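You operate a simulated robot arm through the tools that you are given. There is no shell and no other tool. Be economical: measure what you need, move in short steps, check, and stop when the job is done.

Carry out the task below with a simulated two-armed robot. There is one attempt and no reset: what you move stays moved.

JOB
Dye the cup by the dip tub red and stir it even.
Fine: pour from the red dye bottle to about the cup's 150 line, stand the bottle back and screw its cap home. Hold the cup with one hand while the other stirs till no dark cloud is left. The stirring rod ends in its well; spill no more than a spoonful. Set down upright: dye bottle, stirring rod.

Only the result counts: the job must be done as asked and must still hold three seconds after the hand-in. Knocking over, shifting, dropping, spilling or breaking anything else fails it. Lids that push on must go on centred and level and be pressed home; caps that screw on are set level and turned clockwise until they are tight.

ROBOT AND FRAMES
Two 7-joint arms with two-finger parallel grippers on one trunk, on a base that drives. Base frame: it is fixed to the floor where the robot stands at the start and does not move with it; the origin is under the middle of the robot, x ahead of it, y to its left, z up. Readings come in m, degrees, newtons and seconds.
The left shoulder is at the start at [0.07, 0.163, 1.22], the right one opposite. With the tool pointing down near the work surface each hand reaches from about 0.32 to 0.86 m from the robot's upright axis, wherever it stands, measured 20 degrees to its own side. Places, roughly: dye wand [0.5, 1.25, 1]; rod well [0.6, 0.6, 0.8]. Payload 3.43 kg a hand.
Tool frame (each hand has its own): the origin (TCP) lies between the finger pads and is the grasp point; the fingertips stand 0.034 m ahead of it; z points along the fingers, y is the line along which they close. Largest opening 0.128 m; finger width 0.024, thickness 0.012; the body of the gripper, 0.048 by 0.13 m, starts 0.096 m behind the TCP.
Orientation is that of the tool frame in the base frame, as a unit quaternion [x, y, z, w]. With the fingers straight down and closing along the base's y, the tool's x points along the base's -x, its y along +y and its z along -z.

CONTROLS
- The arms move only by the tool step_arm. It takes "left_increments", "right_increments" or both (then of equal length, played together; a hand with none holds still); each is a list of rows, each a list of 3 entries, a list of its own where there are three numbers: the turn, a rotation vector about the base's x, y, z in units of 8 degrees (1.0 is 8 degrees), then the shift along the base's x, y, z in units of 50 mm (1.0 is 50 mm), then the gripper command, from -1 (fully open) to 1 (shut), values between in proportion. In form: [[[rx, ry, rz], [dx, dy, dz], claw], ...]. A call has 1 to 12 rows; each row shifts and turns the commanded pose from where the row before left it. A call with a number of a shift or a turn outside -1 to 1 is refused whole. A row lasts 0.2 s, in which the tool goes at most 0.05 m and 8.6 degrees; a call with a longer step from one row to the next is refused whole, and so is a gripper value outside its range. Where a pose cannot be reached the arm comes as near as it can. A force on the tool above 40 N (or 10 N above the force at the start of the call, whichever is more), or a blocked arm, ends the call early, and 0.2 s more pass. Each finger travels about 0.153 m/s and halts on what it meets, pressing with about 44 N; the grip force reading is that of the motor and also rises with nothing between the fingers. The clock runs only during rows and for 0.2 s after the last one: add rows that do not move to give the fingers time. The reply holds the time, the measured pose of the TCP, the force on the tool along the base axes, the opening and the grip force, in the units named above and with some noise, with the torque about the TCP (base axes, N m) and any sound that the robot's microphone picked up, and new pictures: "pictures" is both (left out), scene, wrist or none (wrist: the cameras of the hands that moved).
- Cameras (640 x 400 px; columns grow to the right, rows downward): "scene" is now at [0.1246, 0.0374, 1.4574]; the picture's right is [0.46, -0.89, 0.00], its down [-0.55, -0.29, -0.78] and it looks along [0.70, 0.36, -0.62] (base axes); focal length 262 px, centre (320, 200). "left" rides on the left gripper at [0.076, 0.011, -0.16] in its tool frame; the picture's right is [-0.15, 0.99, 0.00], its down [-0.88, -0.13, -0.46] and it looks along [-0.45, -0.07, 0.89] (tool axes); focal length 234 px, centre (320, 200). "right" rides on the right gripper at [0.076, -0.011, -0.16] in its tool frame; the picture's right is [0.15, 0.99, 0.00], its down [-0.88, 0.13, -0.46] and it looks along [-0.45, 0.07, 0.89] (tool axes); focal length 234 px, centre (320, 200). There is no depth. A picture from a camera that has moved, and an enlarged one, comes with that camera's place and axes in the base frame and with its lens. The place of the scene camera against the robot may be out by one fixed shift of up to 0.018 m in any direction.
- lift_body(by): slides the trunk up (or, below 0, down) by that many m; the arms and the scene camera ride with it, the base frame stays. It gives what a move gives, with no picture.
- drive_base(legs): drives the robot by 1 to 6 legs, each [ahead, left, turn to the left] in m, m and degrees, along the robot's own axes; the way and the turn of a leg run together, so that a leg with both is an arc; at most 1.5 m and 180 degrees a leg. The arms and the cameras ride along, it lands a little off, and it stops where it bumps. It gives what a move gives, and a new picture of the scene camera.
- turn_head(pan, tilt): turns the head with the scene camera to pan (to the left, within 86 degrees either way) and tilt (down, from -29 to 69), counted from straight ahead of the robot. It gives what a move gives, and a new picture of the scene camera.
- inspect(camera, box): a new picture of the part [left, top, right, bottom] of that camera's present view, enlarged. The clock stands still meanwhile.
- finish_job(): hands the job in; it is judged then, once.

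Work in short steps. Places have to be worked out from the pictures, the camera data and where the tool is seen: move nearer, look again, correct. Check each grasp and each placing, and mend what went wrong. You have 120 turns and 260 pictures in all, those below and enlarged ones among them. Open the grippers and draw the arms clear of the work before you hand the job in, unless the task says otherwise; then end with one line.

The tools are called after "Call:" as name(argument=value, ...) on one line, values as JSON. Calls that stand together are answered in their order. step_arm: Moves the arms, as the interface text tells. Its arguments: {"type":"object","properties":{"left_increments":{"type":"array","items":{"type":"array"}},"right_increments":{"type":"array","items":{"type":"array"}},"pictures":{"type":"string","enum":["both","scene","wrist","none"]}},"required":[]} The other tools are called the same way: lift_body (by) slides the trunk up or down; drive_base (legs) drives the base; turn_head (pan, tilt) turns the head that bears the scene camera; inspect (camera, box) takes an enlarged picture of a part of a camera's view; finish_job () hands the job in.

At the start:

```text
time_s: 0.0
left_tcp_pos: [0.4991, 0.5592, 1.2461]
left_tcp_rot: [-0.001, 1.0, 0.0, 0.001]
left_contact_force: [0.1, 0.1, 0.4]
left_wrist_torque: [0.03, 0.0, 0.03]
left_width: 0.1281
left_grasp_force: 0.1
right_tcp_pos: [0.5662, 0.0685, 1.1893]
right_tcp_rot: [0.0, 1.0, 0.0, 0.0]
right_contact_force: [-0.8, 1.5, 0.0]
right_wrist_torque: [0.0, 0.04, -0.01]
right_width: 0.128
right_grasp_force: 0.1
trunk travel left (down, up): [-0.7, 0.24]
robot x, y, heading: [0.0045, 0.001, -0.1]
head pan, tilt: [27.4, 38.4]
```

scene: 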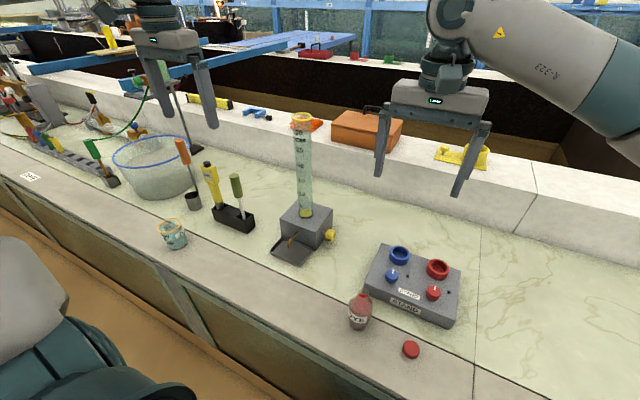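
right: 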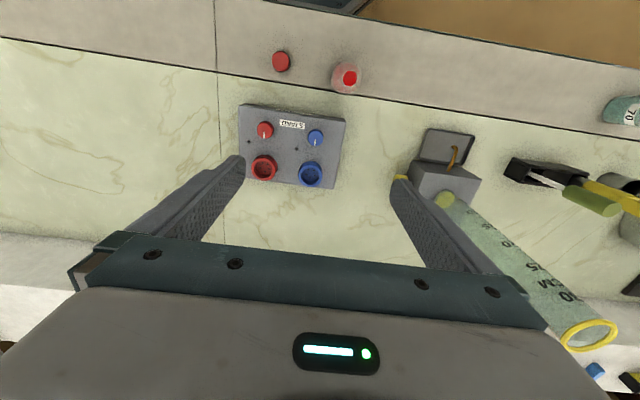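
left: 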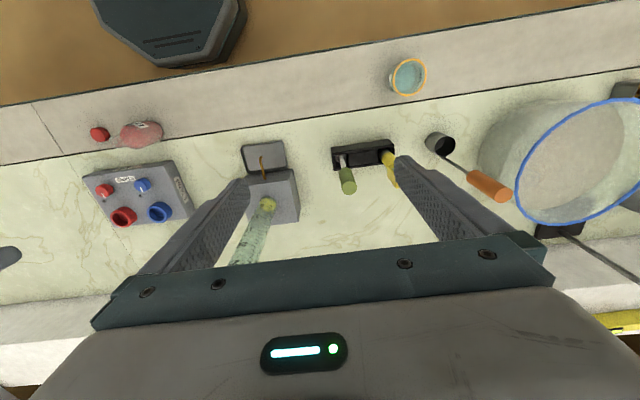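

The cup stands near the tub's front, the dye bottle and its cap are front right. I take closer looks first.

Call:
inspect(camera="scene", box=[130, 130, 290, 260])

Call:
inspect(camera="scene", box=[320, 230, 480, 370])

Call:
inspect(camera="left", box=[320, 40, 560, 220])

Call:
inspect(camera="right", box=[220, 30, 400, 200])

```text
3.08 times, centred on (210, 195) of scene
camera zoom: at [0.1246, 0.0374, 1.4574], right [0.46, -0.89, 0.0], down [-0.55, -0.29, -0.78], along [0.7, 0.36, -0.62], focal length 806 px, centre (658, 215)
```

zoom: 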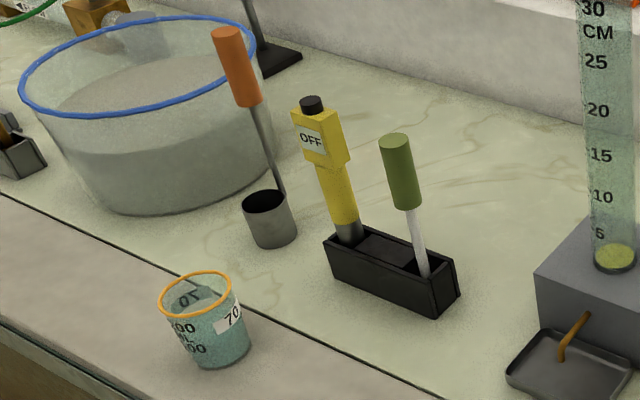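

```text
2.86 times, centred on (400, 300) of scene
camera zoom: at [0.1246, 0.0374, 1.4574], right [0.46, -0.89, 0.0], down [-0.55, -0.29, -0.78], along [0.7, 0.36, -0.62], focal length 749 px, centre (91, -86)
```

zoom: 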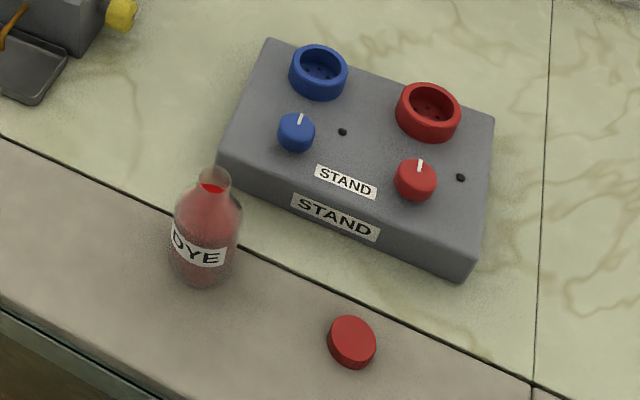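

```text
2.22 times, centred on (440, 130) of left
camera zoom: at [0.4237, 0.571, 1.4047], right [0.15, 0.99, 0.0], down [0.88, -0.13, 0.46], along [0.45, -0.07, -0.89], focal length 520 px, centre (53, 356)
```

zoom: 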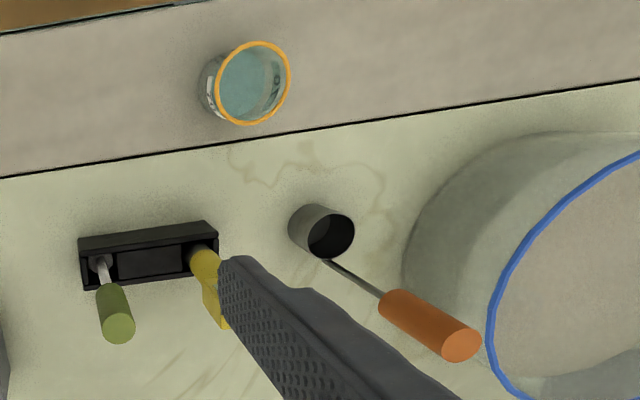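

```text
2.35 times, centred on (310, 115) of right
camera zoom: at [0.4901, 0.0578, 1.3513], right [-0.15, 0.99, 0.0], down [0.88, 0.13, 0.46], along [0.45, 0.07, -0.89], focal length 551 px, centre (344, 400)
```

zoom: 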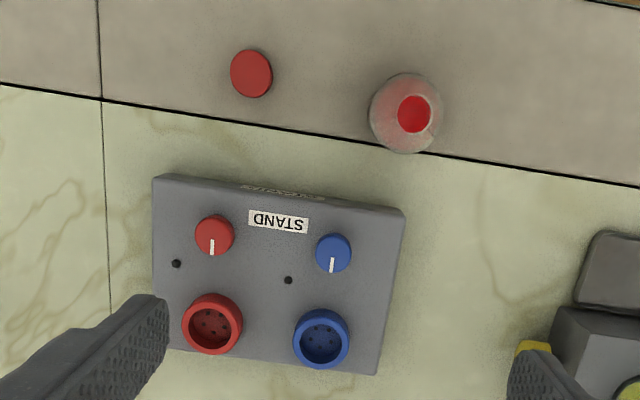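

The place list puts the rod well at (0.6,0.6), i.e. the black block with the green-handled rod. I look left as well, to tell what the other items are.

Call:
turn_head(pan=55, tilt=30)

Call:
inspect(camera="left", box=[370, 40, 450, 100])

Call:
inspect(camera="left", box=[310, 120, 450, 210])

```text
time_s: 0.9
left_tcp_pos: [0.4993, 0.5588, 1.2457]
left_tcp_rot: [0.0, 1.0, 0.0, 0.0]
left_contact_force: [0.0, 0.1, 0.2]
left_wrist_torque: [0.0, 0.03, -0.01]
left_width: 0.1279
left_grasp_force: 0.2
right_tcp_pos: [0.5655, 0.0696, 1.1913]
right_tcp_rot: [0.0, 1.0, 0.0, 0.0]
right_contact_force: [0.3, 0.2, 0.9]
right_wrist_torque: [0.0, 0.0, 0.0]
right_width: 0.1278
right_grasp_force: 0.1
trunk travel left (down, up): [-0.7, 0.24]
robot x, y, heading: [-0.0032, 0.0015, 0.1]
head pan, tilt: [55.0, 30.0]
camera scene: at [0.1002, 0.0718, 1.4705], right [0.82, -0.57, 0.0], down [-0.29, -0.41, -0.87], along [0.5, 0.71, -0.5], focal length 262 px, centre (320, 200)
```

scene: 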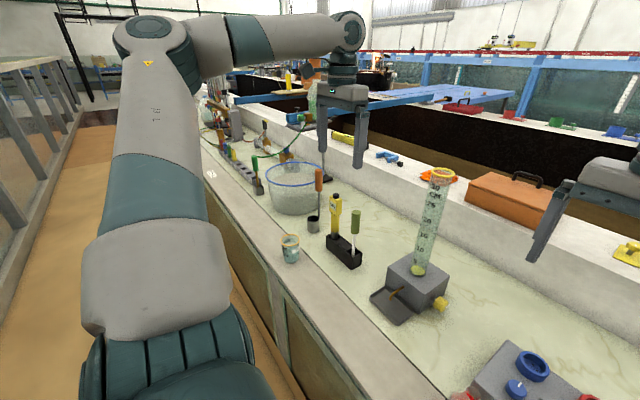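

```text
6.67 times, centred on (410, 70) of left
camera zoom: at [0.4238, 0.571, 1.4047], right [0.15, 0.99, 0.0], down [0.88, -0.13, 0.46], along [0.45, -0.07, -0.89], focal length 1561 px, centre (-280, 1067)
```

zoom: 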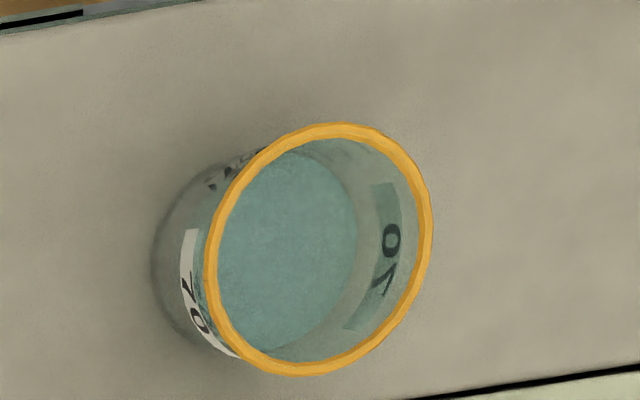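

```text
4.44 times, centred on (380, 165) of left
camera zoom: at [0.4238, 0.571, 1.4047], right [0.15, 0.99, 0.0], down [0.88, -0.13, 0.46], along [0.45, -0.07, -0.89], focal length 1041 px, centre (53, 356)
```

zoom: 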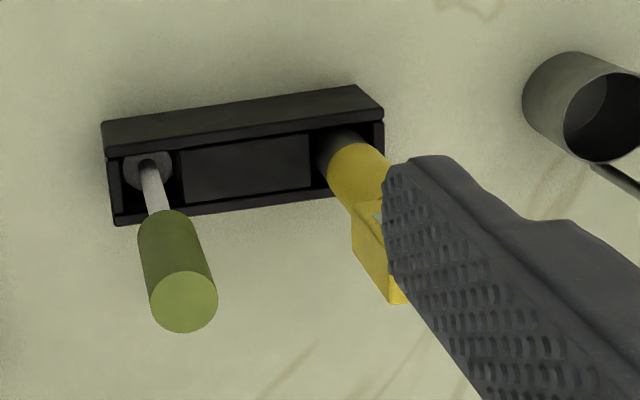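

The green rod stands upright in a round well of the black block. I zoom the left part of the scene.

Call:
inspect(camera="scene", box=[200, 100, 360, 200])

Call:
inspect(camera="scene", box=[260, 180, 380, 280])

```text
4.00 times, centred on (280, 150) of scene
camera zoom: at [0.1002, 0.0718, 1.4705], right [0.82, -0.57, 0.0], down [-0.29, -0.41, -0.87], along [0.5, 0.71, -0.5], focal length 1048 px, centre (480, 400)
```

zoom: 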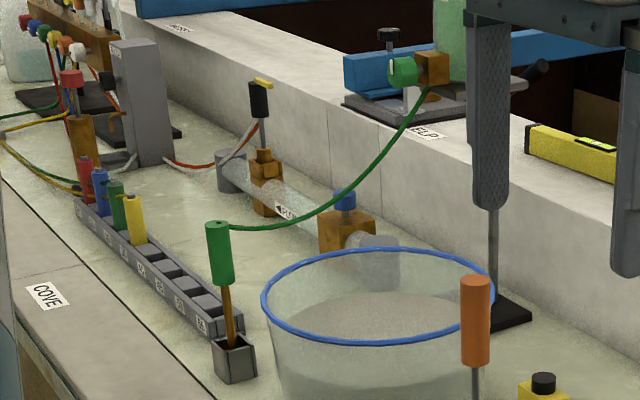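

```text
4.00 times, centred on (320, 230) of scene
camera zoom: at [0.1002, 0.0718, 1.4705], right [0.82, -0.57, 0.0], down [-0.29, -0.41, -0.87], along [0.5, 0.71, -0.5], focal length 1048 px, centre (320, 80)
```

zoom: 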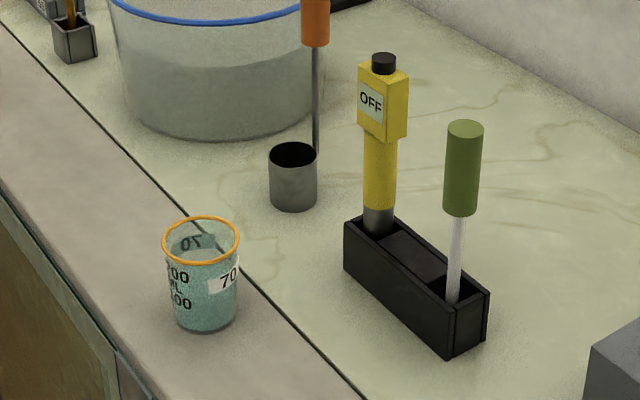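

Estimates: cup at (0.449, 0.757) with its rim at z 0.86, rod handle at (0.616, 0.597) over z 0.92–1.01, bottle at (0.48, 0.11), cap at (0.467, -0.028). I back off and shift left so that the right hand reaches both bottle and cup.

Call:
drive_base(legs=[[-0.15, 0, 0], [0, 0.42, 0]])

Call:
turn_head(pan=0, tilt=40)

```text
time_s: 4.5
left_tcp_pos: [0.3545, 0.9819, 1.2453]
left_tcp_rot: [0.001, 1.0, 0.0, 0.0]
left_contact_force: [-0.1, -0.6, -0.5]
left_wrist_torque: [0.01, 0.03, -0.01]
left_width: 0.1277
left_grasp_force: 0.0
right_tcp_pos: [0.4201, 0.4912, 1.1913]
right_tcp_rot: [0.001, 1.0, 0.0, 0.0]
right_contact_force: [0.1, -0.6, -0.2]
right_wrist_torque: [0.0, -0.03, 0.02]
right_width: 0.128
right_grasp_force: 0.1
trunk travel left (down, up): [-0.7, 0.24]
robot x, y, heading: [-0.1446, 0.4234, -0.2]
head pan, tilt: [55.0, 30.0]
camera scene: at [-0.0459, 0.4945, 1.4705], right [0.82, -0.57, 0.0], down [-0.29, -0.41, -0.87], along [0.5, 0.71, -0.5], focal length 262 px, centre (320, 200)
```

scene: 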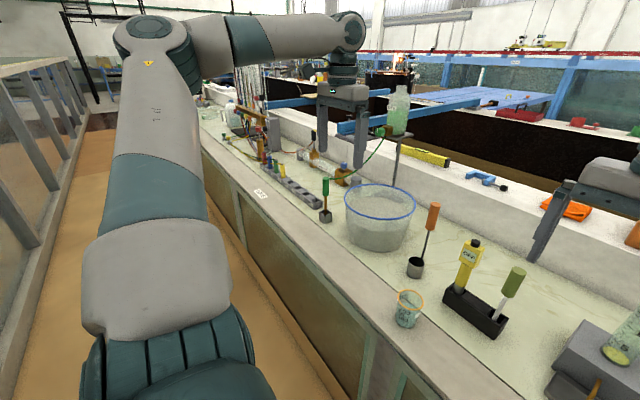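

```text
time_s: 5.7
left_tcp_pos: [0.3546, 0.9828, 1.2449]
left_tcp_rot: [0.0, 1.0, 0.0, 0.0]
left_contact_force: [-0.5, 0.1, -0.4]
left_wrist_torque: [0.0, 0.01, 0.02]
left_width: 0.1279
left_grasp_force: 0.0
right_tcp_pos: [0.4191, 0.4919, 1.19]
right_tcp_rot: [0.001, 1.0, 0.0, 0.0]
right_contact_force: [-0.5, -0.5, -1.1]
right_wrist_torque: [-0.01, 0.0, 0.0]
right_width: 0.128
right_grasp_force: 0.1
trunk travel left (down, up): [-0.7, 0.24]
robot x, y, heading: [-0.1445, 0.4258, -0.1]
head pan, tilt: [0.0, 40.0]
camera scene: at [-0.0128, 0.4214, 1.4551], right [0.0, -1.0, 0.0], down [-0.64, 0.0, -0.77], along [0.77, 0.0, -0.64], focal length 262 px, centre (320, 200)
```

scene: 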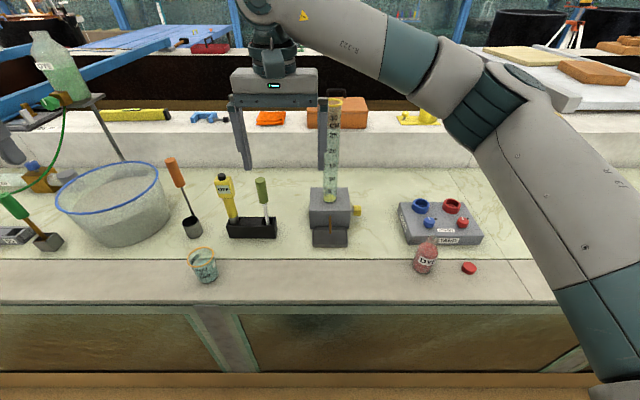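

Good clear view. I turn the right hand to point ahead and swing it over to the front of the bottle, held high.

Call:
step_arm(right_increments=[[[0, -0.9375, 0], [-0.12, -0.63, -0.2], -1], [[0, -0.9375, 0], [-0.12, -0.63, -0.2], -1], [[0, -0.9375, 0], [-0.12, -0.63, -0.2], -1], [[0, -0.9375, 0], [-0.12, -0.63, -0.2], -1], [[0, -0.9375, 0], [-0.12, -0.63, -0.2], -1], [[0, -0.9375, 0], [-0.12, -0.63, -0.2], -1], [[0, -0.9375, 0], [-0.12, -0.63, -0.2], -1], [[0, -0.9375, 0], [-0.12, -0.63, -0.2], -1], [[0, -0.9375, 0], [-0.12, -0.63, -0.2], -1], [[0, -0.9375, 0], [-0.12, -0.63, -0.2], -1], [[0, -0.9375, 0], [-0.12, -0.63, -0.2], -1], [[0, -0.9375, 0], [-0.12, -0.63, -0.2], -1]])

```text
time_s: 8.3
left_tcp_pos: [0.354, 0.98, 1.2466]
left_tcp_rot: [0.001, 1.0, 0.001, 0.0]
left_contact_force: [0.1, 0.2, 0.2]
left_wrist_torque: [0.02, -0.02, 0.02]
left_width: 0.1278
left_grasp_force: 0.0
right_tcp_pos: [0.4496, 0.2281, 1.1076]
right_tcp_rot: [0.001, 0.832, 0.0, 0.555]
right_contact_force: [0.0, 0.7, 0.9]
right_wrist_torque: [-0.01, -0.02, 0.0]
right_width: 0.1281
right_grasp_force: 0.1
right hand out of reach, approached as far as the arm can: row 7, 8, 9, 10, 11, 12
trunk travel left (down, up): [-0.7, 0.24]
robot x, y, heading: [-0.1471, 0.4251, 0.2]
head pan, tilt: [0.0, 40.0]
camera scene: at [-0.0131, 0.4204, 1.4552], right [0.0, -1.0, 0.0], down [-0.64, 0.0, -0.77], along [0.77, 0.0, -0.64], focal length 262 px, centre (320, 200)
camera right: at [0.2733, 0.217, 1.0984], right [-0.06, 0.99, -0.13], down [-0.08, 0.13, 0.99], along [0.99, 0.07, 0.08], focal length 234 px, centre (320, 200)
```

scene: 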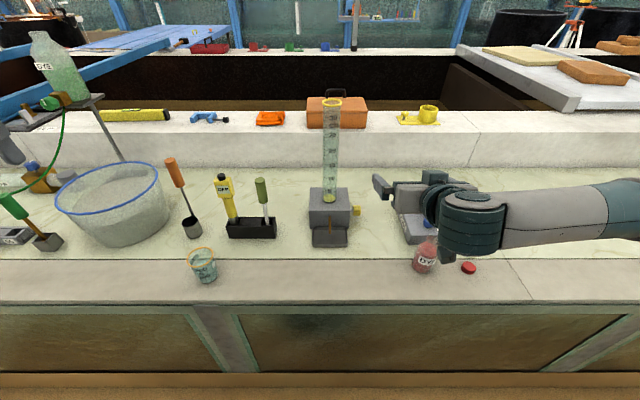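
right: 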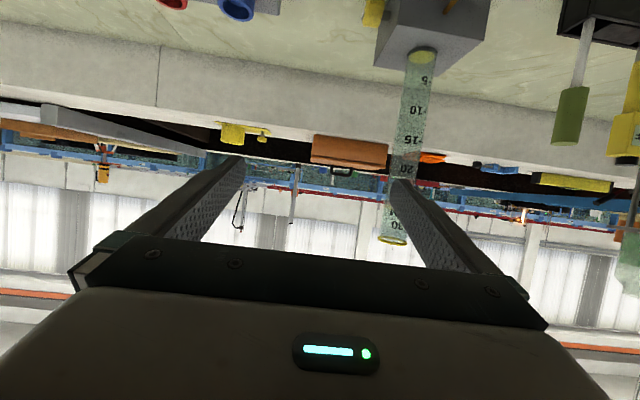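

The pitch stalled at about 67°, since the trunk is high. I draw both hands back ahead of the table edge, then lower the trunk so that the hand can lie flat.

Call:
step_arm(left_increments=[[[0, 0, 0], [-0.5, 0, 0], -1], [[0, 0, 0], [-0.5, 0, 0], -1], [[0, 0, 0], [-0.5, 0, 0], -1], [[0, 0, 0], [-0.5, 0, 0], -1]], right_increments=[[[0, 0, 0], [-0.5, -0.3, 0], -1], [[0, 0, 0], [-0.5, -0.3, 0], -1], [[0, 0, 0], [-0.5, -0.3, 0], -1], [[0, 0, 0], [-0.5, -0.3, 0], -1]], pictures="scene")

```text
time_s: 9.3
left_tcp_pos: [0.2524, 0.9812, 1.2479]
left_tcp_rot: [0.0, 1.0, 0.001, 0.001]
left_contact_force: [-0.8, 0.1, -0.1]
left_wrist_torque: [0.0, -0.05, -0.02]
left_width: 0.1279
left_grasp_force: 0.0
right_tcp_pos: [0.4519, 0.1703, 1.1043]
right_tcp_rot: [0.0, 0.831, 0.001, 0.556]
right_contact_force: [-0.1, -0.8, 0.4]
right_wrist_torque: [0.0, 0.03, 0.01]
right_width: 0.1279
right_grasp_force: 0.1
right hand out of reach, approached as far as the arm can: row 1, 2, 3, 4
trunk travel left (down, up): [-0.7, 0.24]
robot x, y, heading: [-0.1444, 0.4265, -0.1]
head pan, tilt: [0.0, 40.0]
camera scene: at [-0.0152, 0.4207, 1.4554], right [0.0, -1.0, 0.0], down [-0.64, 0.0, -0.77], along [0.77, 0.0, -0.64], focal length 262 px, centre (320, 200)
```

scene: 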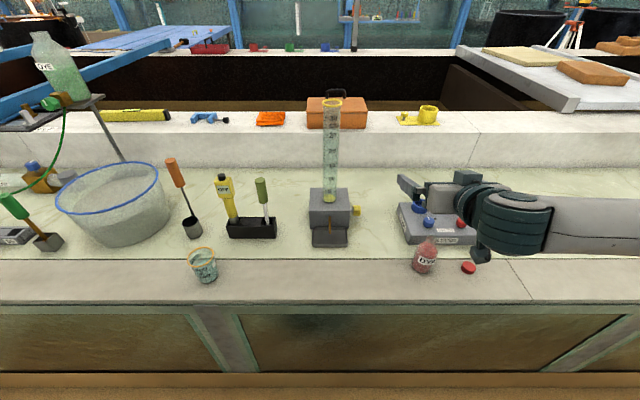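

The arm cannot fold in that far, so I drive back instead and lower the trunk.

Call:
drive_base(legs=[[-0.2, 0, 0]])

Call:
lift_body(by=-0.25)

Call:
step_arm(right_increments=[[[0, 0, 0], [0, 0, 0], -1], [[0, 0, 0], [0, 0, 0], -1], [[0, 0, 0], [0, 0, 0], -1]])

```text
time_s: 10.9
left_tcp_pos: [0.0637, 0.9781, 1.2464]
left_tcp_rot: [0.004, 1.0, 0.0, 0.0]
left_contact_force: [-1.4, 0.8, 0.4]
left_wrist_torque: [0.0, 0.01, -0.02]
left_width: 0.1278
left_grasp_force: 0.0
right_tcp_pos: [0.256, 0.1689, 1.1042]
right_tcp_rot: [0.004, 0.832, -0.001, 0.554]
right_contact_force: [-0.3, 0.3, 0.1]
right_wrist_torque: [-0.04, 0.0, -0.02]
right_width: 0.1281
right_grasp_force: 0.1
trunk travel left (down, up): [-0.7, 0.24]
robot x, y, heading: [-0.3397, 0.4283, -0.5]
head pan, tilt: [0.0, 40.0]
camera scene: at [-0.2077, 0.4209, 1.4551], right [-0.01, -1.0, 0.0], down [-0.64, 0.0, -0.77], along [0.77, -0.01, -0.64], focal length 262 px, centre (320, 200)
```

scene: 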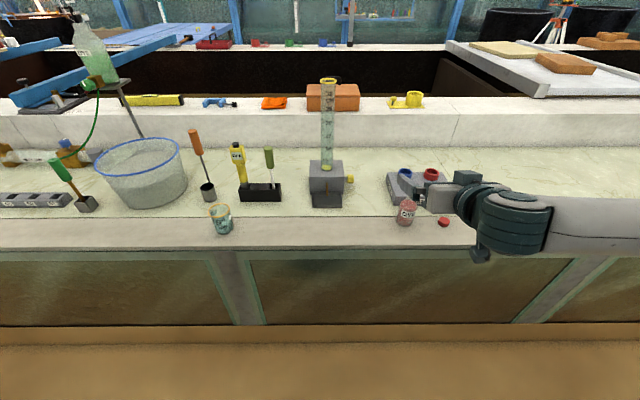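

```text
time_s: 13.5
left_tcp_pos: [0.0637, 0.9794, 0.9972]
left_tcp_rot: [0.003, 1.0, 0.001, 0.0]
left_contact_force: [-0.5, -0.7, 0.1]
left_wrist_torque: [-0.01, -0.03, 0.02]
left_width: 0.128
left_grasp_force: 0.2
right_tcp_pos: [0.2553, 0.1697, 0.8547]
right_tcp_rot: [0.003, 0.832, -0.001, 0.555]
right_contact_force: [0.2, -0.8, 0.3]
right_wrist_torque: [0.0, 0.0, 0.0]
right_width: 0.1278
right_grasp_force: 0.0
trunk travel left (down, up): [-0.45, 0.49]
robot x, y, heading: [-0.3405, 0.4274, -0.7]
head pan, tilt: [0.0, 40.0]
```

```text
time_s: 14.3
left_tcp_pos: [0.0643, 0.9801, 0.9964]
left_tcp_rot: [0.003, 1.0, 0.0, 0.0]
left_contact_force: [0.9, 0.0, -0.2]
left_wrist_torque: [-0.01, 0.01, 0.0]
left_width: 0.1282
left_grasp_force: 0.1
right_tcp_pos: [0.2552, 0.1677, 0.853]
right_tcp_rot: [0.004, 0.832, -0.002, 0.555]
right_contact_force: [0.3, -0.5, -0.9]
right_wrist_torque: [-0.04, -0.05, -0.02]
right_width: 0.128
right_grasp_force: 0.0
trunk travel left (down, up): [-0.45, 0.49]
robot x, y, heading: [-0.3397, 0.4256, -0.3]
head pan, tilt: [0.0, 40.0]
camera scene: at [-0.2082, 0.4209, 1.2051], right [-0.01, -1.0, 0.0], down [-0.64, 0.0, -0.77], along [0.77, -0.01, -0.64], focal length 262 px, centre (320, 200)
camera right: at [0.0791, 0.1577, 0.8454], right [-0.05, 0.99, -0.13], down [-0.08, 0.13, 0.99], along [1.0, 0.06, 0.07], focal length 234 px, centre (320, 200)
```

scene: 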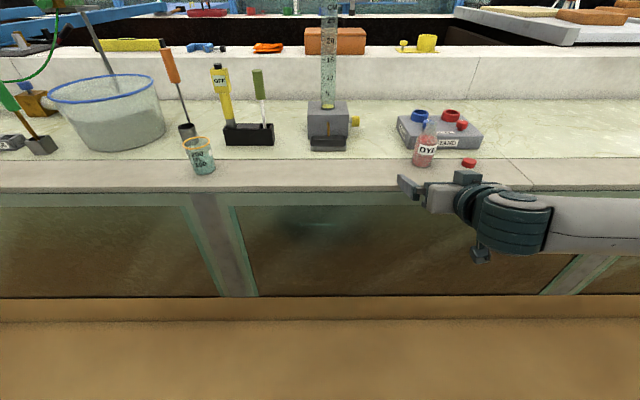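
right: 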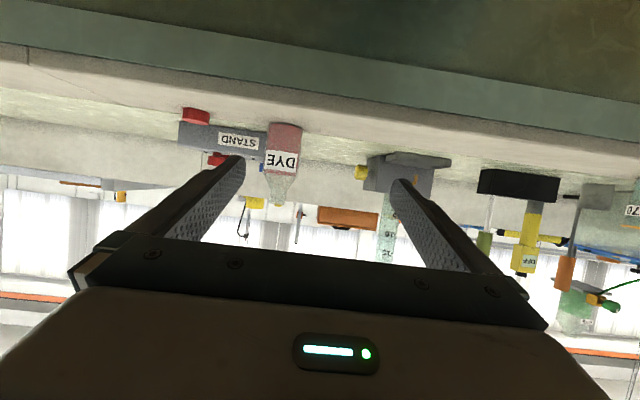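

Now I level the hand and move it to y≈0.11, still ahead of the table edge.

Call:
step_arm(right_increments=[[[0, -0.7, 0], [0.3, -0.3, 0.1], -1], [[0, -0.7, 0], [0.3, -0.3, 0.1], -1], [[0, -0.7, 0], [0.3, -0.3, 0], -1], [[0, -0.7, 0], [0.3, -0.3, 0], -1]], pictures="wrist")

```text
time_s: 15.3
left_tcp_pos: [0.0637, 0.98, 0.9967]
left_tcp_rot: [0.003, 1.0, 0.0, 0.0]
left_contact_force: [-0.3, -0.4, -0.3]
left_wrist_torque: [-0.06, 0.03, -0.02]
left_width: 0.1281
left_grasp_force: 0.1
right_tcp_pos: [0.2567, 0.1661, 0.8541]
right_tcp_rot: [0.003, 0.832, -0.001, 0.555]
right_contact_force: [0.3, 0.5, -0.1]
right_wrist_torque: [-0.05, 0.04, -0.02]
right_width: 0.1279
right_grasp_force: 0.1
right hand out of reach, approached as far as the arm can: row 1, 2, 3, 4
trunk travel left (down, up): [-0.45, 0.49]
robot x, y, heading: [-0.3415, 0.4255, -0.2]
head pan, tilt: [0.0, 40.0]
camera right: at [0.0791, 0.1577, 0.8454], right [-0.05, 0.99, -0.13], down [-0.08, 0.13, 0.99], along [1.0, 0.06, 0.07], focal length 234 px, centre (320, 200)
```

right: 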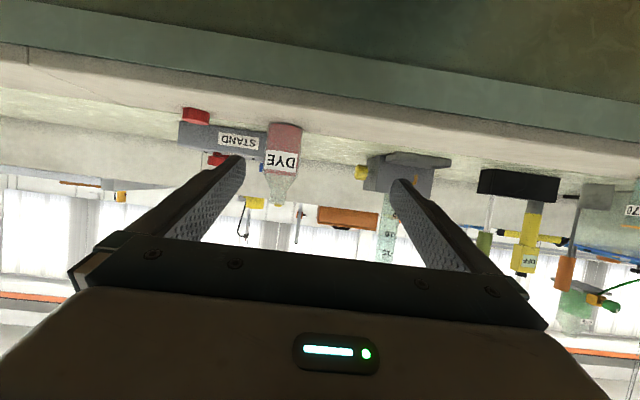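

No motion at all. I test a plain forward shift to learn where the command sits.

Call:
step_arm(right_increments=[[[0, 0, 0], [0.5, 0, 0], -1], [[0, 0, 0], [0.5, 0, 0], -1]], pictures="none")

```text
time_s: 15.9
left_tcp_pos: [0.0634, 0.9802, 0.9964]
left_tcp_rot: [0.004, 1.0, 0.0, 0.0]
left_contact_force: [-0.3, 0.5, -0.3]
left_wrist_torque: [0.01, 0.0, 0.0]
left_width: 0.1282
left_grasp_force: 0.1
right_tcp_pos: [0.3071, 0.1706, 0.8527]
right_tcp_rot: [0.004, 0.832, -0.002, 0.555]
right_contact_force: [-0.5, -0.1, -0.1]
right_wrist_torque: [0.02, -0.01, -0.02]
right_width: 0.1279
right_grasp_force: 0.0
trunk travel left (down, up): [-0.45, 0.49]
robot x, y, heading: [-0.3425, 0.4244, -0.4]
head pan, tilt: [0.0, 40.0]
```

Command restarts at the measured pose. I try the pitch again now, with the arm further out.

Call:
step_arm(right_increments=[[[0, -0.5, 0], [0, 0, 0], -1], [[0, -0.5, 0], [0, 0, 0], -1]], pictures="scene")

```text
time_s: 16.5
left_tcp_pos: [0.0635, 0.9788, 0.9983]
left_tcp_rot: [0.004, 1.0, 0.0, 0.001]
left_contact_force: [0.2, 0.3, 0.4]
left_wrist_torque: [-0.01, 0.01, 0.0]
left_width: 0.128
left_grasp_force: 0.0
right_tcp_pos: [0.307, 0.1707, 0.8536]
right_tcp_rot: [0.003, 0.832, -0.001, 0.555]
right_contact_force: [0.8, -0.4, 0.7]
right_wrist_torque: [-0.06, -0.01, 0.04]
right_width: 0.1279
right_grasp_force: 0.0
right hand out of reach, approached as far as the arm can: row 1, 2
trunk travel left (down, up): [-0.45, 0.49]
robot x, y, heading: [-0.3408, 0.4252, -0.3]
head pan, tilt: [0.0, 40.0]
camera scene: at [-0.2082, 0.4209, 1.2051], right [-0.01, -1.0, 0.0], down [-0.64, 0.0, -0.77], along [0.77, -0.01, -0.64], focal length 262 px, centre (320, 200)
```

scene: 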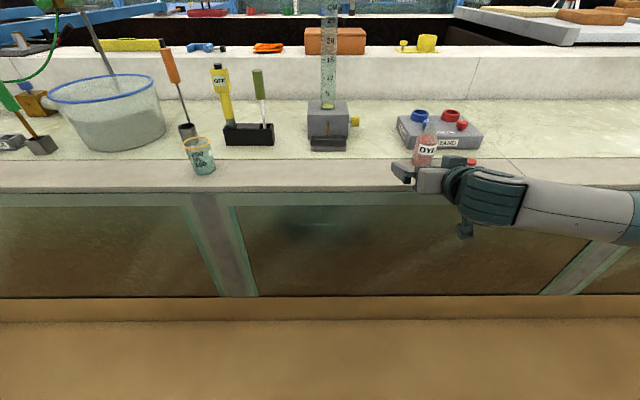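

The forearm comes in from the right, so a hand pointing forward-left should be easier. I yaw it 30° left.

Call:
step_arm(right_increments=[[[0, 0, 0.95], [0, -0.4, 0], -1], [[0, 0, 0.95], [0, -0.4, 0], -1], [[0, 0, 0.95], [0, -0.4, 0], -1], [[0, 0, 0.95], [0, -0.4, 0], -1]], pictures="none")

Call:
step_arm(right_increments=[[[0.43, -0.75, 0], [0, 0, 0], -1], [[0.43, -0.75, 0], [0, 0, 0], -1], [[0.43, -0.75, 0], [0, 0, 0], -1]], pictures="scene")

```text
time_s: 17.5
left_tcp_pos: [0.0626, 0.9785, 0.9968]
left_tcp_rot: [0.002, 1.0, 0.0, 0.0]
left_contact_force: [0.5, -0.3, 0.6]
left_wrist_torque: [0.0, -0.01, -0.01]
left_width: 0.1281
left_grasp_force: 0.0
right_tcp_pos: [0.3064, 0.0897, 0.8537]
right_tcp_rot: [-0.216, 0.803, 0.146, 0.535]
right_contact_force: [0.7, 0.3, 0.8]
right_wrist_torque: [0.0, 0.01, -0.04]
right_width: 0.1278
right_grasp_force: 0.0
trunk travel left (down, up): [-0.45, 0.49]
robot x, y, heading: [-0.3445, 0.4226, -0.5]
head pan, tilt: [0.0, 40.0]
```

```text
time_s: 18.3
left_tcp_pos: [0.0647, 0.9791, 0.9963]
left_tcp_rot: [0.003, 1.0, 0.0, 0.001]
left_contact_force: [-0.5, 0.3, 0.2]
left_wrist_torque: [0.0, 0.03, -0.02]
left_width: 0.1281
left_grasp_force: 0.0
right_tcp_pos: [0.3059, 0.0902, 0.8525]
right_tcp_rot: [-0.186, 0.693, 0.181, 0.672]
right_contact_force: [0.5, -0.4, -2.0]
right_wrist_torque: [0.1, -0.24, -0.01]
right_width: 0.128
right_grasp_force: 0.1
trunk travel left (down, up): [-0.45, 0.49]
robot x, y, heading: [-0.3383, 0.4203, -0.2]
head pan, tilt: [0.0, 40.0]
camera scene: at [-0.2078, 0.4204, 1.2047], right [-0.01, -1.0, 0.0], down [-0.64, 0.01, -0.77], along [0.77, -0.01, -0.64], focal length 262 px, centre (320, 200)
```

scene: 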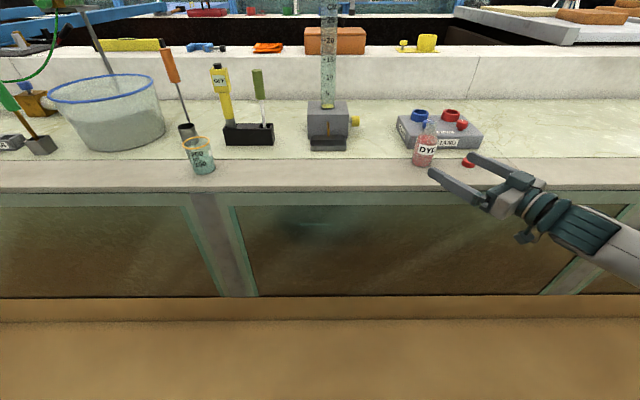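

The hand is level with a 30° yaw. I tilt it 15° down, so that the camera clears the table, and go to a pre-grasp point 10 cm short of the bottle.

Call:
step_arm(right_increments=[[[-0.47, 0.81, 0], [0.42, -0.15, -0.1], -1], [[-0.47, 0.81, 0], [0.42, -0.15, -0.1], -1], [[0, 0, 0], [0.42, -0.15, -0.2], -1], [[0, 0, 0], [0.42, -0.15, -0.2], -1]])

```text
time_s: 18.9
left_tcp_pos: [0.0633, 0.9782, 0.9964]
left_tcp_rot: [0.005, 1.0, 0.0, 0.0]
left_contact_force: [1.8, 0.0, -0.7]
left_wrist_torque: [0.03, 0.07, 0.01]
left_width: 0.1279
left_grasp_force: 0.1
right_tcp_pos: [0.3172, 0.0751, 0.7846]
right_tcp_rot: [-0.198, 0.782, 0.172, 0.565]
right_contact_force: [-14.7, -0.7, 15.3]
right_wrist_torque: [-0.61, -0.54, -0.61]
right_width: 0.1239
right_grasp_force: 0.0
trunk travel left (down, up): [-0.45, 0.49]
robot x, y, heading: [-0.3413, 0.4271, -0.7]
head pan, tilt: [0.0, 40.0]
stopped in row 2 (right hand): the force on the tool passed its limit (the readings are from after the stop); the commanded pose is now the measured one
camera scene: at [-0.2093, 0.4204, 1.2053], right [-0.01, -1.0, 0.0], down [-0.64, 0.01, -0.77], along [0.77, -0.01, -0.64], focal length 262 px, centre (320, 200)
camera right: at [0.1728, -0.0229, 0.7611], right [-0.54, 0.84, -0.1], down [-0.19, -0.01, 0.98], along [0.82, 0.55, 0.16], focal length 234 px, centre (320, 200)
```

scene: 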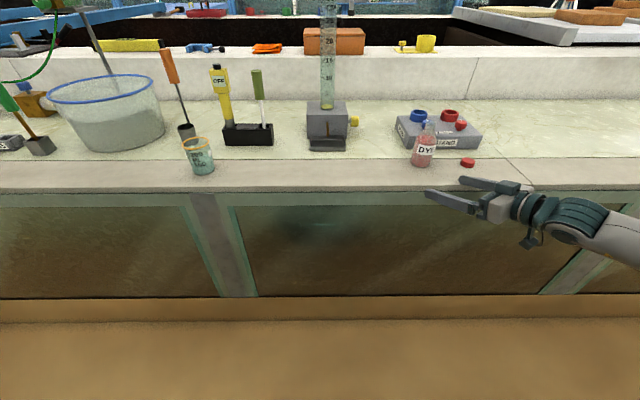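
right: 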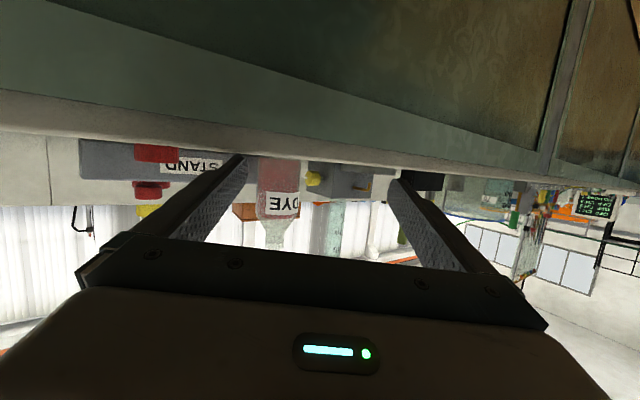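

The hand dipped and touched the table edge. I lift it straight up and back.

Call:
step_arm(right_increments=[[[0, 0, 0], [-0.3, 0, 0.3], -1], [[0, 0, 0], [-0.2, 0, 0.5], -1], [[0, 0, 0], [0, 0, 0.5], -1], [[0, 0, 0], [0, 0, 0.5], -1]], pictures="scene")

```text
time_s: 19.9
left_tcp_pos: [0.0644, 0.9779, 0.9954]
left_tcp_rot: [0.004, 1.0, 0.0, -0.001]
left_contact_force: [0.2, 1.1, -0.5]
left_wrist_torque: [0.0, 0.03, 0.0]
left_width: 0.1281
left_grasp_force: 0.0
right_tcp_pos: [0.2945, 0.0744, 0.8722]
right_tcp_rot: [-0.197, 0.785, 0.171, 0.562]
right_contact_force: [0.4, -0.2, 0.4]
right_wrist_torque: [0.01, 0.02, -0.03]
right_width: 0.1279
right_grasp_force: 0.0
trunk travel left (down, up): [-0.45, 0.49]
robot x, y, heading: [-0.3365, 0.4283, -0.5]
head pan, tilt: [0.0, 40.0]
camera scene: at [-0.2083, 0.4208, 1.2051], right [-0.01, -1.0, 0.0], down [-0.64, 0.01, -0.77], along [0.77, -0.01, -0.64], focal length 262 px, centre (320, 200)
```

scene: 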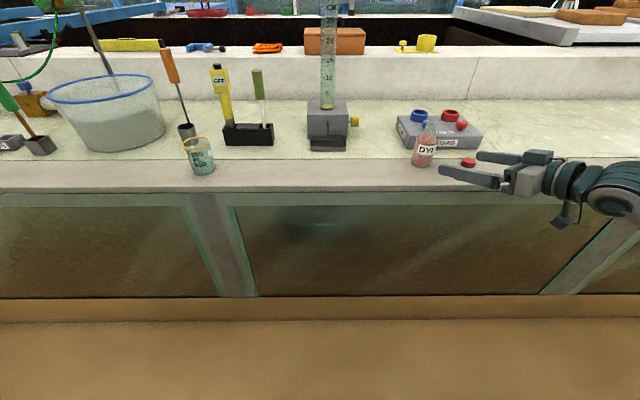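

Recovered. Now pure translation toward the pre-grasp point.

Call:
step_arm(right_increments=[[[0, 0, 0], [0.5, -0.1, 0], -1], [[0, 0, 0], [0.5, -0.1, -0.1], -1], [[0, 0, 0], [0.5, -0.1, -0.3], -1], [[0, 0, 0], [0.4, 0, -0.3], -1]])

```text
time_s: 20.9
left_tcp_pos: [0.0634, 0.9803, 0.9971]
left_tcp_rot: [0.004, 1.0, 0.0, 0.0]
left_contact_force: [-0.4, -0.4, 0.3]
left_wrist_torque: [0.0, -0.03, 0.03]
left_width: 0.128
left_grasp_force: 0.0
right_tcp_pos: [0.3918, 0.0594, 0.8359]
right_tcp_rot: [-0.196, 0.786, 0.17, 0.561]
right_contact_force: [0.8, -0.1, -0.1]
right_wrist_torque: [0.0, -0.05, -0.07]
right_width: 0.1278
right_grasp_force: 0.1
trunk travel left (down, up): [-0.45, 0.49]
robot x, y, heading: [-0.3381, 0.4255, -0.4]
head pan, tilt: [0.0, 40.0]
camera scene: at [-0.2076, 0.4213, 1.2051], right [-0.01, -1.0, 0.0], down [-0.64, 0.01, -0.77], along [0.77, -0.01, -0.64], focal length 262 px, centre (320, 200)
camera right: at [0.2448, -0.0372, 0.8138], right [-0.54, 0.84, -0.09], down [-0.18, -0.01, 0.98], along [0.82, 0.55, 0.16], focal length 234 px, centre (320, 200)
```

scene: 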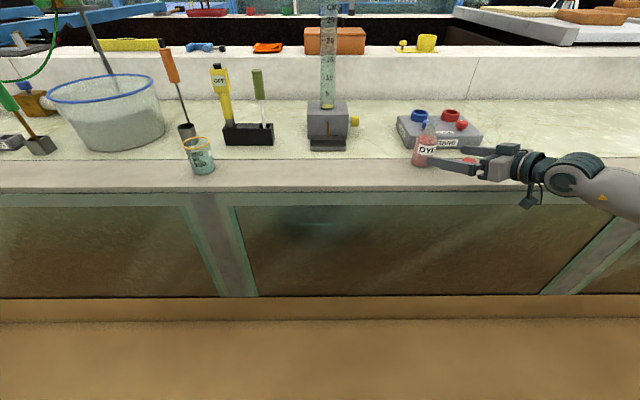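
right: 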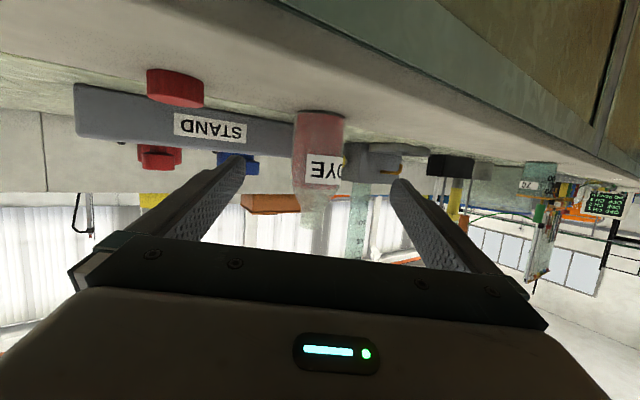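

Bottle triangulates to (0.478, 0.111), centred between the fingers and 0.10 m ahead. I advance and close.

Call:
step_arm(right_increments=[[[0, 0, 0], [0.5, 0.3, -0.15], -1], [[0, 0, 0], [0.5, 0.3, -0.15], -1], [[0, 0, 0], [0.5, 0.3, -0.1], -1], [[0, 0, 0], [0, 0, 0], -1]])

```text
time_s: 21.9
left_tcp_pos: [0.0637, 0.9779, 0.997]
left_tcp_rot: [0.004, 1.0, 0.0, 0.0]
left_contact_force: [0.3, 0.7, 0.5]
left_wrist_torque: [0.0, -0.04, 0.0]
left_width: 0.1279
left_grasp_force: 0.2
right_tcp_pos: [0.4673, 0.1049, 0.8167]
right_tcp_rot: [-0.197, 0.784, 0.172, 0.563]
right_contact_force: [-0.5, 0.2, 0.6]
right_wrist_torque: [-0.01, 0.0, 0.02]
right_width: 0.1281
right_grasp_force: 0.1
trunk travel left (down, up): [-0.45, 0.49]
robot x, y, heading: [-0.3412, 0.4246, -0.4]
head pan, tilt: [0.0, 40.0]
camera scene: at [-0.2084, 0.4201, 1.2052], right [-0.01, -1.0, 0.0], down [-0.64, 0.01, -0.77], along [0.77, -0.01, -0.64], focal length 262 px, centre (320, 200)
camera right: at [0.32, 0.0072, 0.7945], right [-0.54, 0.84, -0.09], down [-0.18, -0.01, 0.98], along [0.82, 0.55, 0.16], focal length 234 px, centre (320, 200)
```

scene: 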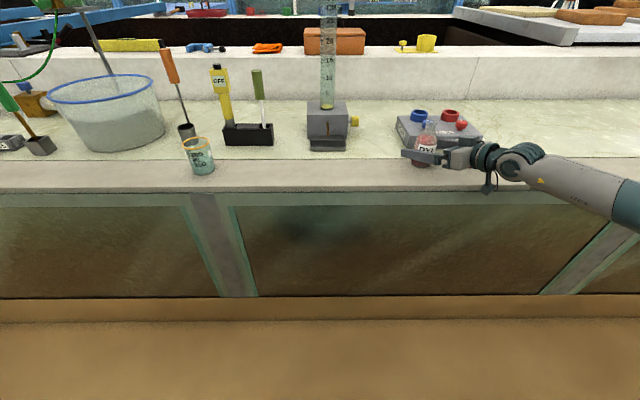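
right: 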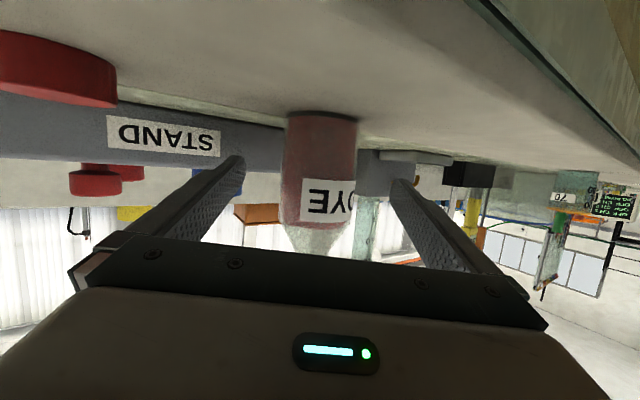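

Bottle sits between the pads. I remove a small roll error and close.

Call:
step_arm(right_increments=[[[-0.28, -0.17, 0], [0, 0, 0], -1], [[0, 0, 0], [0, 0, 0], 1], [[0, 0, 0], [0, 0, 0], 1], [[0, 0, 0], [0, 0, 0], 1], [[0, 0, 0], [0, 0, 0], 1]], pictures="wrist")

```text
time_s: 23.1
left_tcp_pos: [0.0644, 0.979, 0.9961]
left_tcp_rot: [0.004, 1.0, 0.001, 0.0]
left_contact_force: [0.9, -0.3, -0.5]
left_wrist_torque: [-0.01, 0.0, 0.01]
left_width: 0.1281
left_grasp_force: 0.1
right_tcp_pos: [0.4659, 0.1052, 0.8168]
right_tcp_rot: [-0.21, 0.781, 0.154, 0.568]
right_contact_force: [-0.1, -0.6, 0.0]
right_wrist_torque: [0.0, 0.02, 0.02]
right_width: 0.0581
right_grasp_force: 44.0
trunk travel left (down, up): [-0.45, 0.49]
robot x, y, heading: [-0.3404, 0.4244, -0.5]
head pan, tilt: [0.0, 40.0]
camera right: at [0.3204, 0.0071, 0.7944], right [-0.54, 0.83, -0.14], down [-0.2, 0.03, 0.98], along [0.82, 0.55, 0.15], focal length 234 px, centre (320, 200)
```

right: 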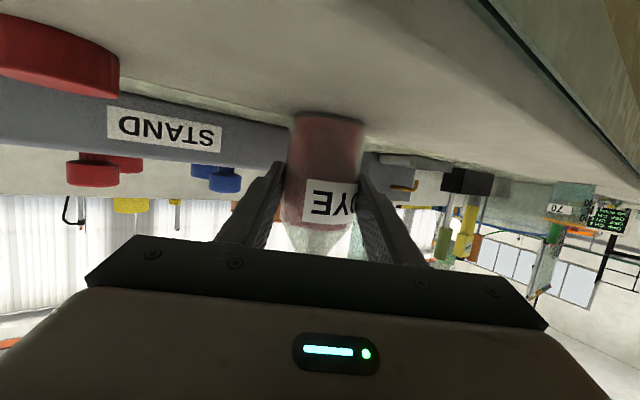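

Grip holds at 58 mm. I lift 10 cm gently.

Call:
step_arm(right_increments=[[[0, 0, 0], [0, 0, 0.2], 1], [[0, 0, 0], [0, 0, 0.3], 1], [[0, 0, 0], [0, 0, 0.4], 1], [[0, 0, 0], [-0.2, 0, 0.4], 1], [[0, 0, 0], [-0.3, 0, 0.4], 1], [[0, 0, 0], [-0.2, 0, 0.3], 1]])

```text
time_s: 24.4
left_tcp_pos: [0.0648, 0.9786, 0.9956]
left_tcp_rot: [0.005, 1.0, 0.0, 0.0]
left_contact_force: [0.3, -0.3, -0.9]
left_wrist_torque: [-0.02, -0.02, 0.01]
left_width: 0.128
left_grasp_force: 0.1
right_tcp_pos: [0.4286, 0.1035, 0.9156]
right_tcp_rot: [-0.21, 0.782, 0.153, 0.567]
right_contact_force: [0.8, -0.5, -1.7]
right_wrist_torque: [-0.02, 0.0, -0.02]
right_width: 0.0579
right_grasp_force: 44.1
trunk travel left (down, up): [-0.45, 0.49]
robot x, y, heading: [-0.3382, 0.4206, -0.7]
head pan, tilt: [0.0, 40.0]
camera scene: at [-0.2081, 0.4207, 1.2051], right [-0.01, -1.0, 0.0], down [-0.64, 0.01, -0.77], along [0.77, -0.01, -0.64], focal length 262 px, centre (320, 200)
camera right: at [0.2823, 0.0066, 0.8937], right [-0.54, 0.83, -0.14], down [-0.2, 0.03, 0.98], along [0.82, 0.55, 0.15], focal length 234 px, centre (320, 200)
```

scene: 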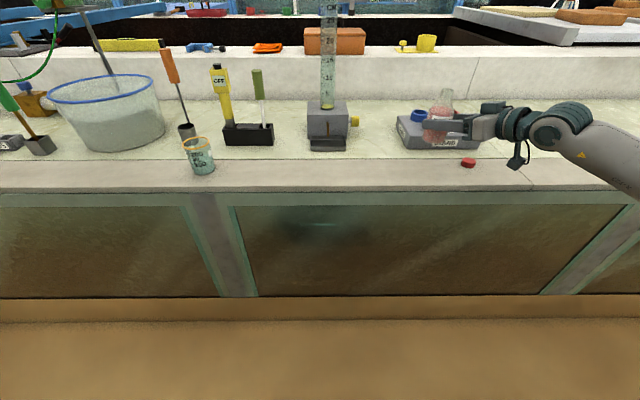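
right: 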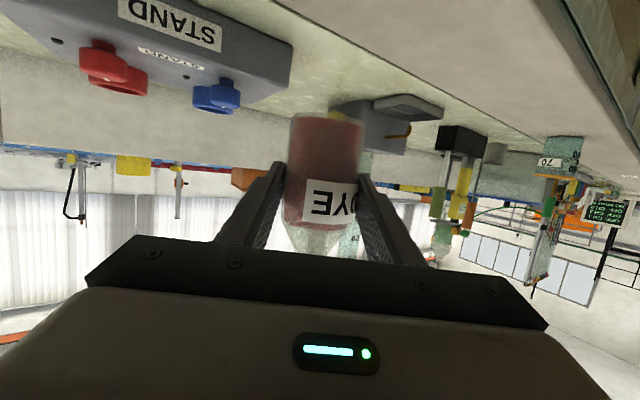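

Lifted cleanly. I carry it left to y≈0.55.

Call:
step_arm(right_increments=[[[0, 0, 0], [0, 0.3, 0.1], 1], [[0, 0, 0], [0, 0.6, 0.1], 1], [[0, 0, 0], [0, 0.8, 0.1], 1], [[0, 0, 0], [0, 0.9, 0.1], 1], [[0, 0, 0], [0, 0.9, 0], 1], [[0, 0, 0], [0, 0.9, 0], 1], [[0, 0, 0], [0, 0.9, 0], 1], [[0, 0, 0], [0, 0.9, 0], 1], [[0, 0, 0], [0, 0.9, 0], 1], [[0, 0, 0], [0, 0.8, 0], 1], [[0, 0, 0], [0, 0.6, 0], 1], [[0, 0, 0], [0, 0.3, 0], 1]])

```text
time_s: 27.1
left_tcp_pos: [0.0653, 0.9795, 0.9963]
left_tcp_rot: [0.005, 1.0, 0.0, -0.001]
left_contact_force: [-0.3, 0.5, -0.2]
left_wrist_torque: [-0.01, 0.0, 0.0]
left_width: 0.1279
left_grasp_force: 0.1
right_tcp_pos: [0.4316, 0.5457, 0.9342]
right_tcp_rot: [-0.21, 0.781, 0.154, 0.567]
right_contact_force: [0.6, 0.5, -0.6]
right_wrist_torque: [-0.03, 0.01, 0.02]
right_width: 0.0583
right_grasp_force: 43.7
trunk travel left (down, up): [-0.45, 0.49]
robot x, y, heading: [-0.3405, 0.4264, -0.3]
head pan, tilt: [0.0, 40.0]
camera scene: at [-0.2079, 0.421, 1.2051], right [-0.01, -1.0, 0.0], down [-0.64, 0.01, -0.77], along [0.77, -0.01, -0.64], focal length 262 px, centre (320, 200)
camera right: at [0.2851, 0.4477, 0.9139], right [-0.54, 0.83, -0.14], down [-0.2, 0.03, 0.98], along [0.82, 0.55, 0.15], focal length 234 px, centre (320, 200)
```

scene: 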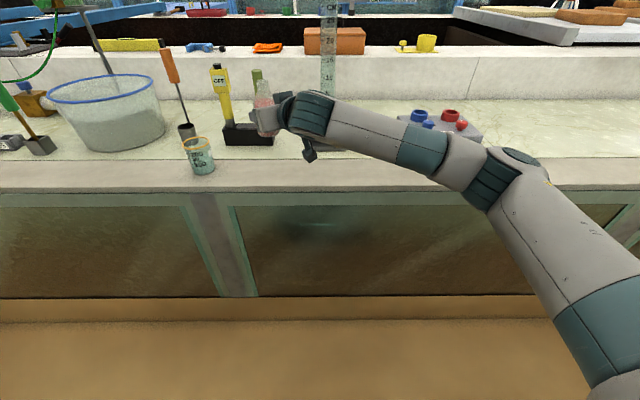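
right: 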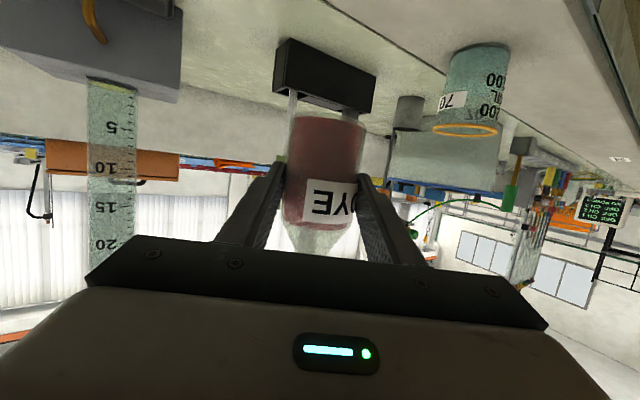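

Cup is in the wrist view; I enlarge to read its scale and level.

Call:
inspect(camera="right", box=[420, 20, 540, 150])

Call:
inspect(camera="scene", box=[170, 120, 230, 180])

Call:
inspect(camera="right", box=[260, 100, 400, 270])

```text
3.08 times, centred on (480, 85) of right
camera zoom: at [0.2851, 0.4477, 0.9139], right [-0.54, 0.83, -0.14], down [-0.2, 0.03, 0.98], along [0.82, 0.55, 0.15], focal length 720 px, centre (-172, 554)
```

zoom: 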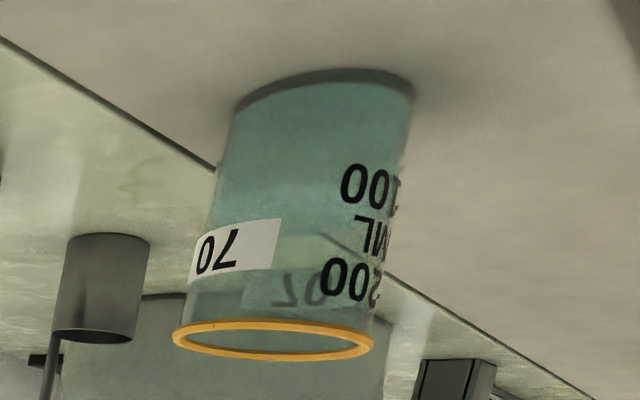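

```text
6.67 times, centred on (200, 150) of scene
camera zoom: at [-0.2079, 0.421, 1.2051], right [-0.01, -1.0, 0.0], down [-0.64, 0.01, -0.77], along [0.77, -0.01, -0.64], focal length 1747 px, centre (1120, 533)
```

zoom: 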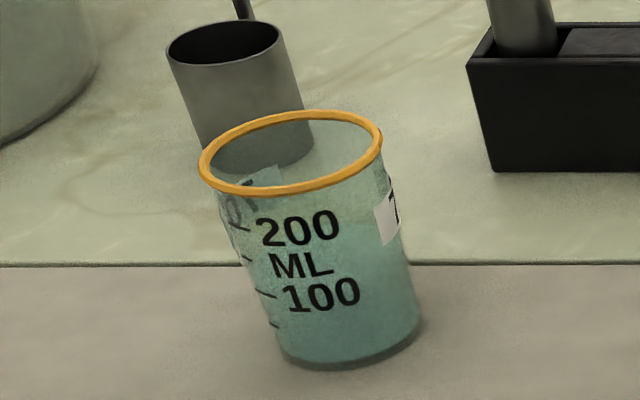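

```text
2.35 times, centred on (330, 185) of right
camera zoom: at [0.2851, 0.4477, 0.9139], right [-0.54, 0.83, -0.14], down [-0.2, 0.03, 0.98], along [0.82, 0.55, 0.15], focal length 551 px, centre (296, 235)
```

zoom: 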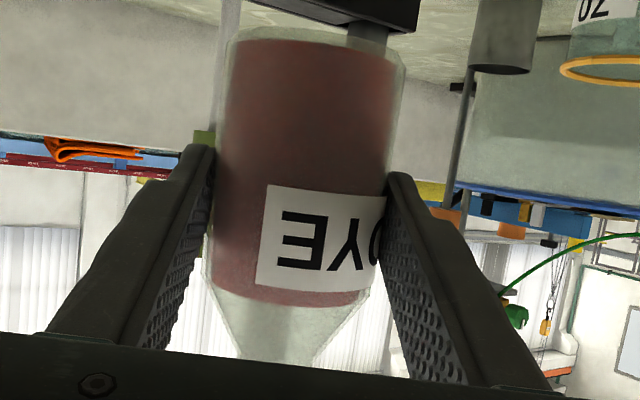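

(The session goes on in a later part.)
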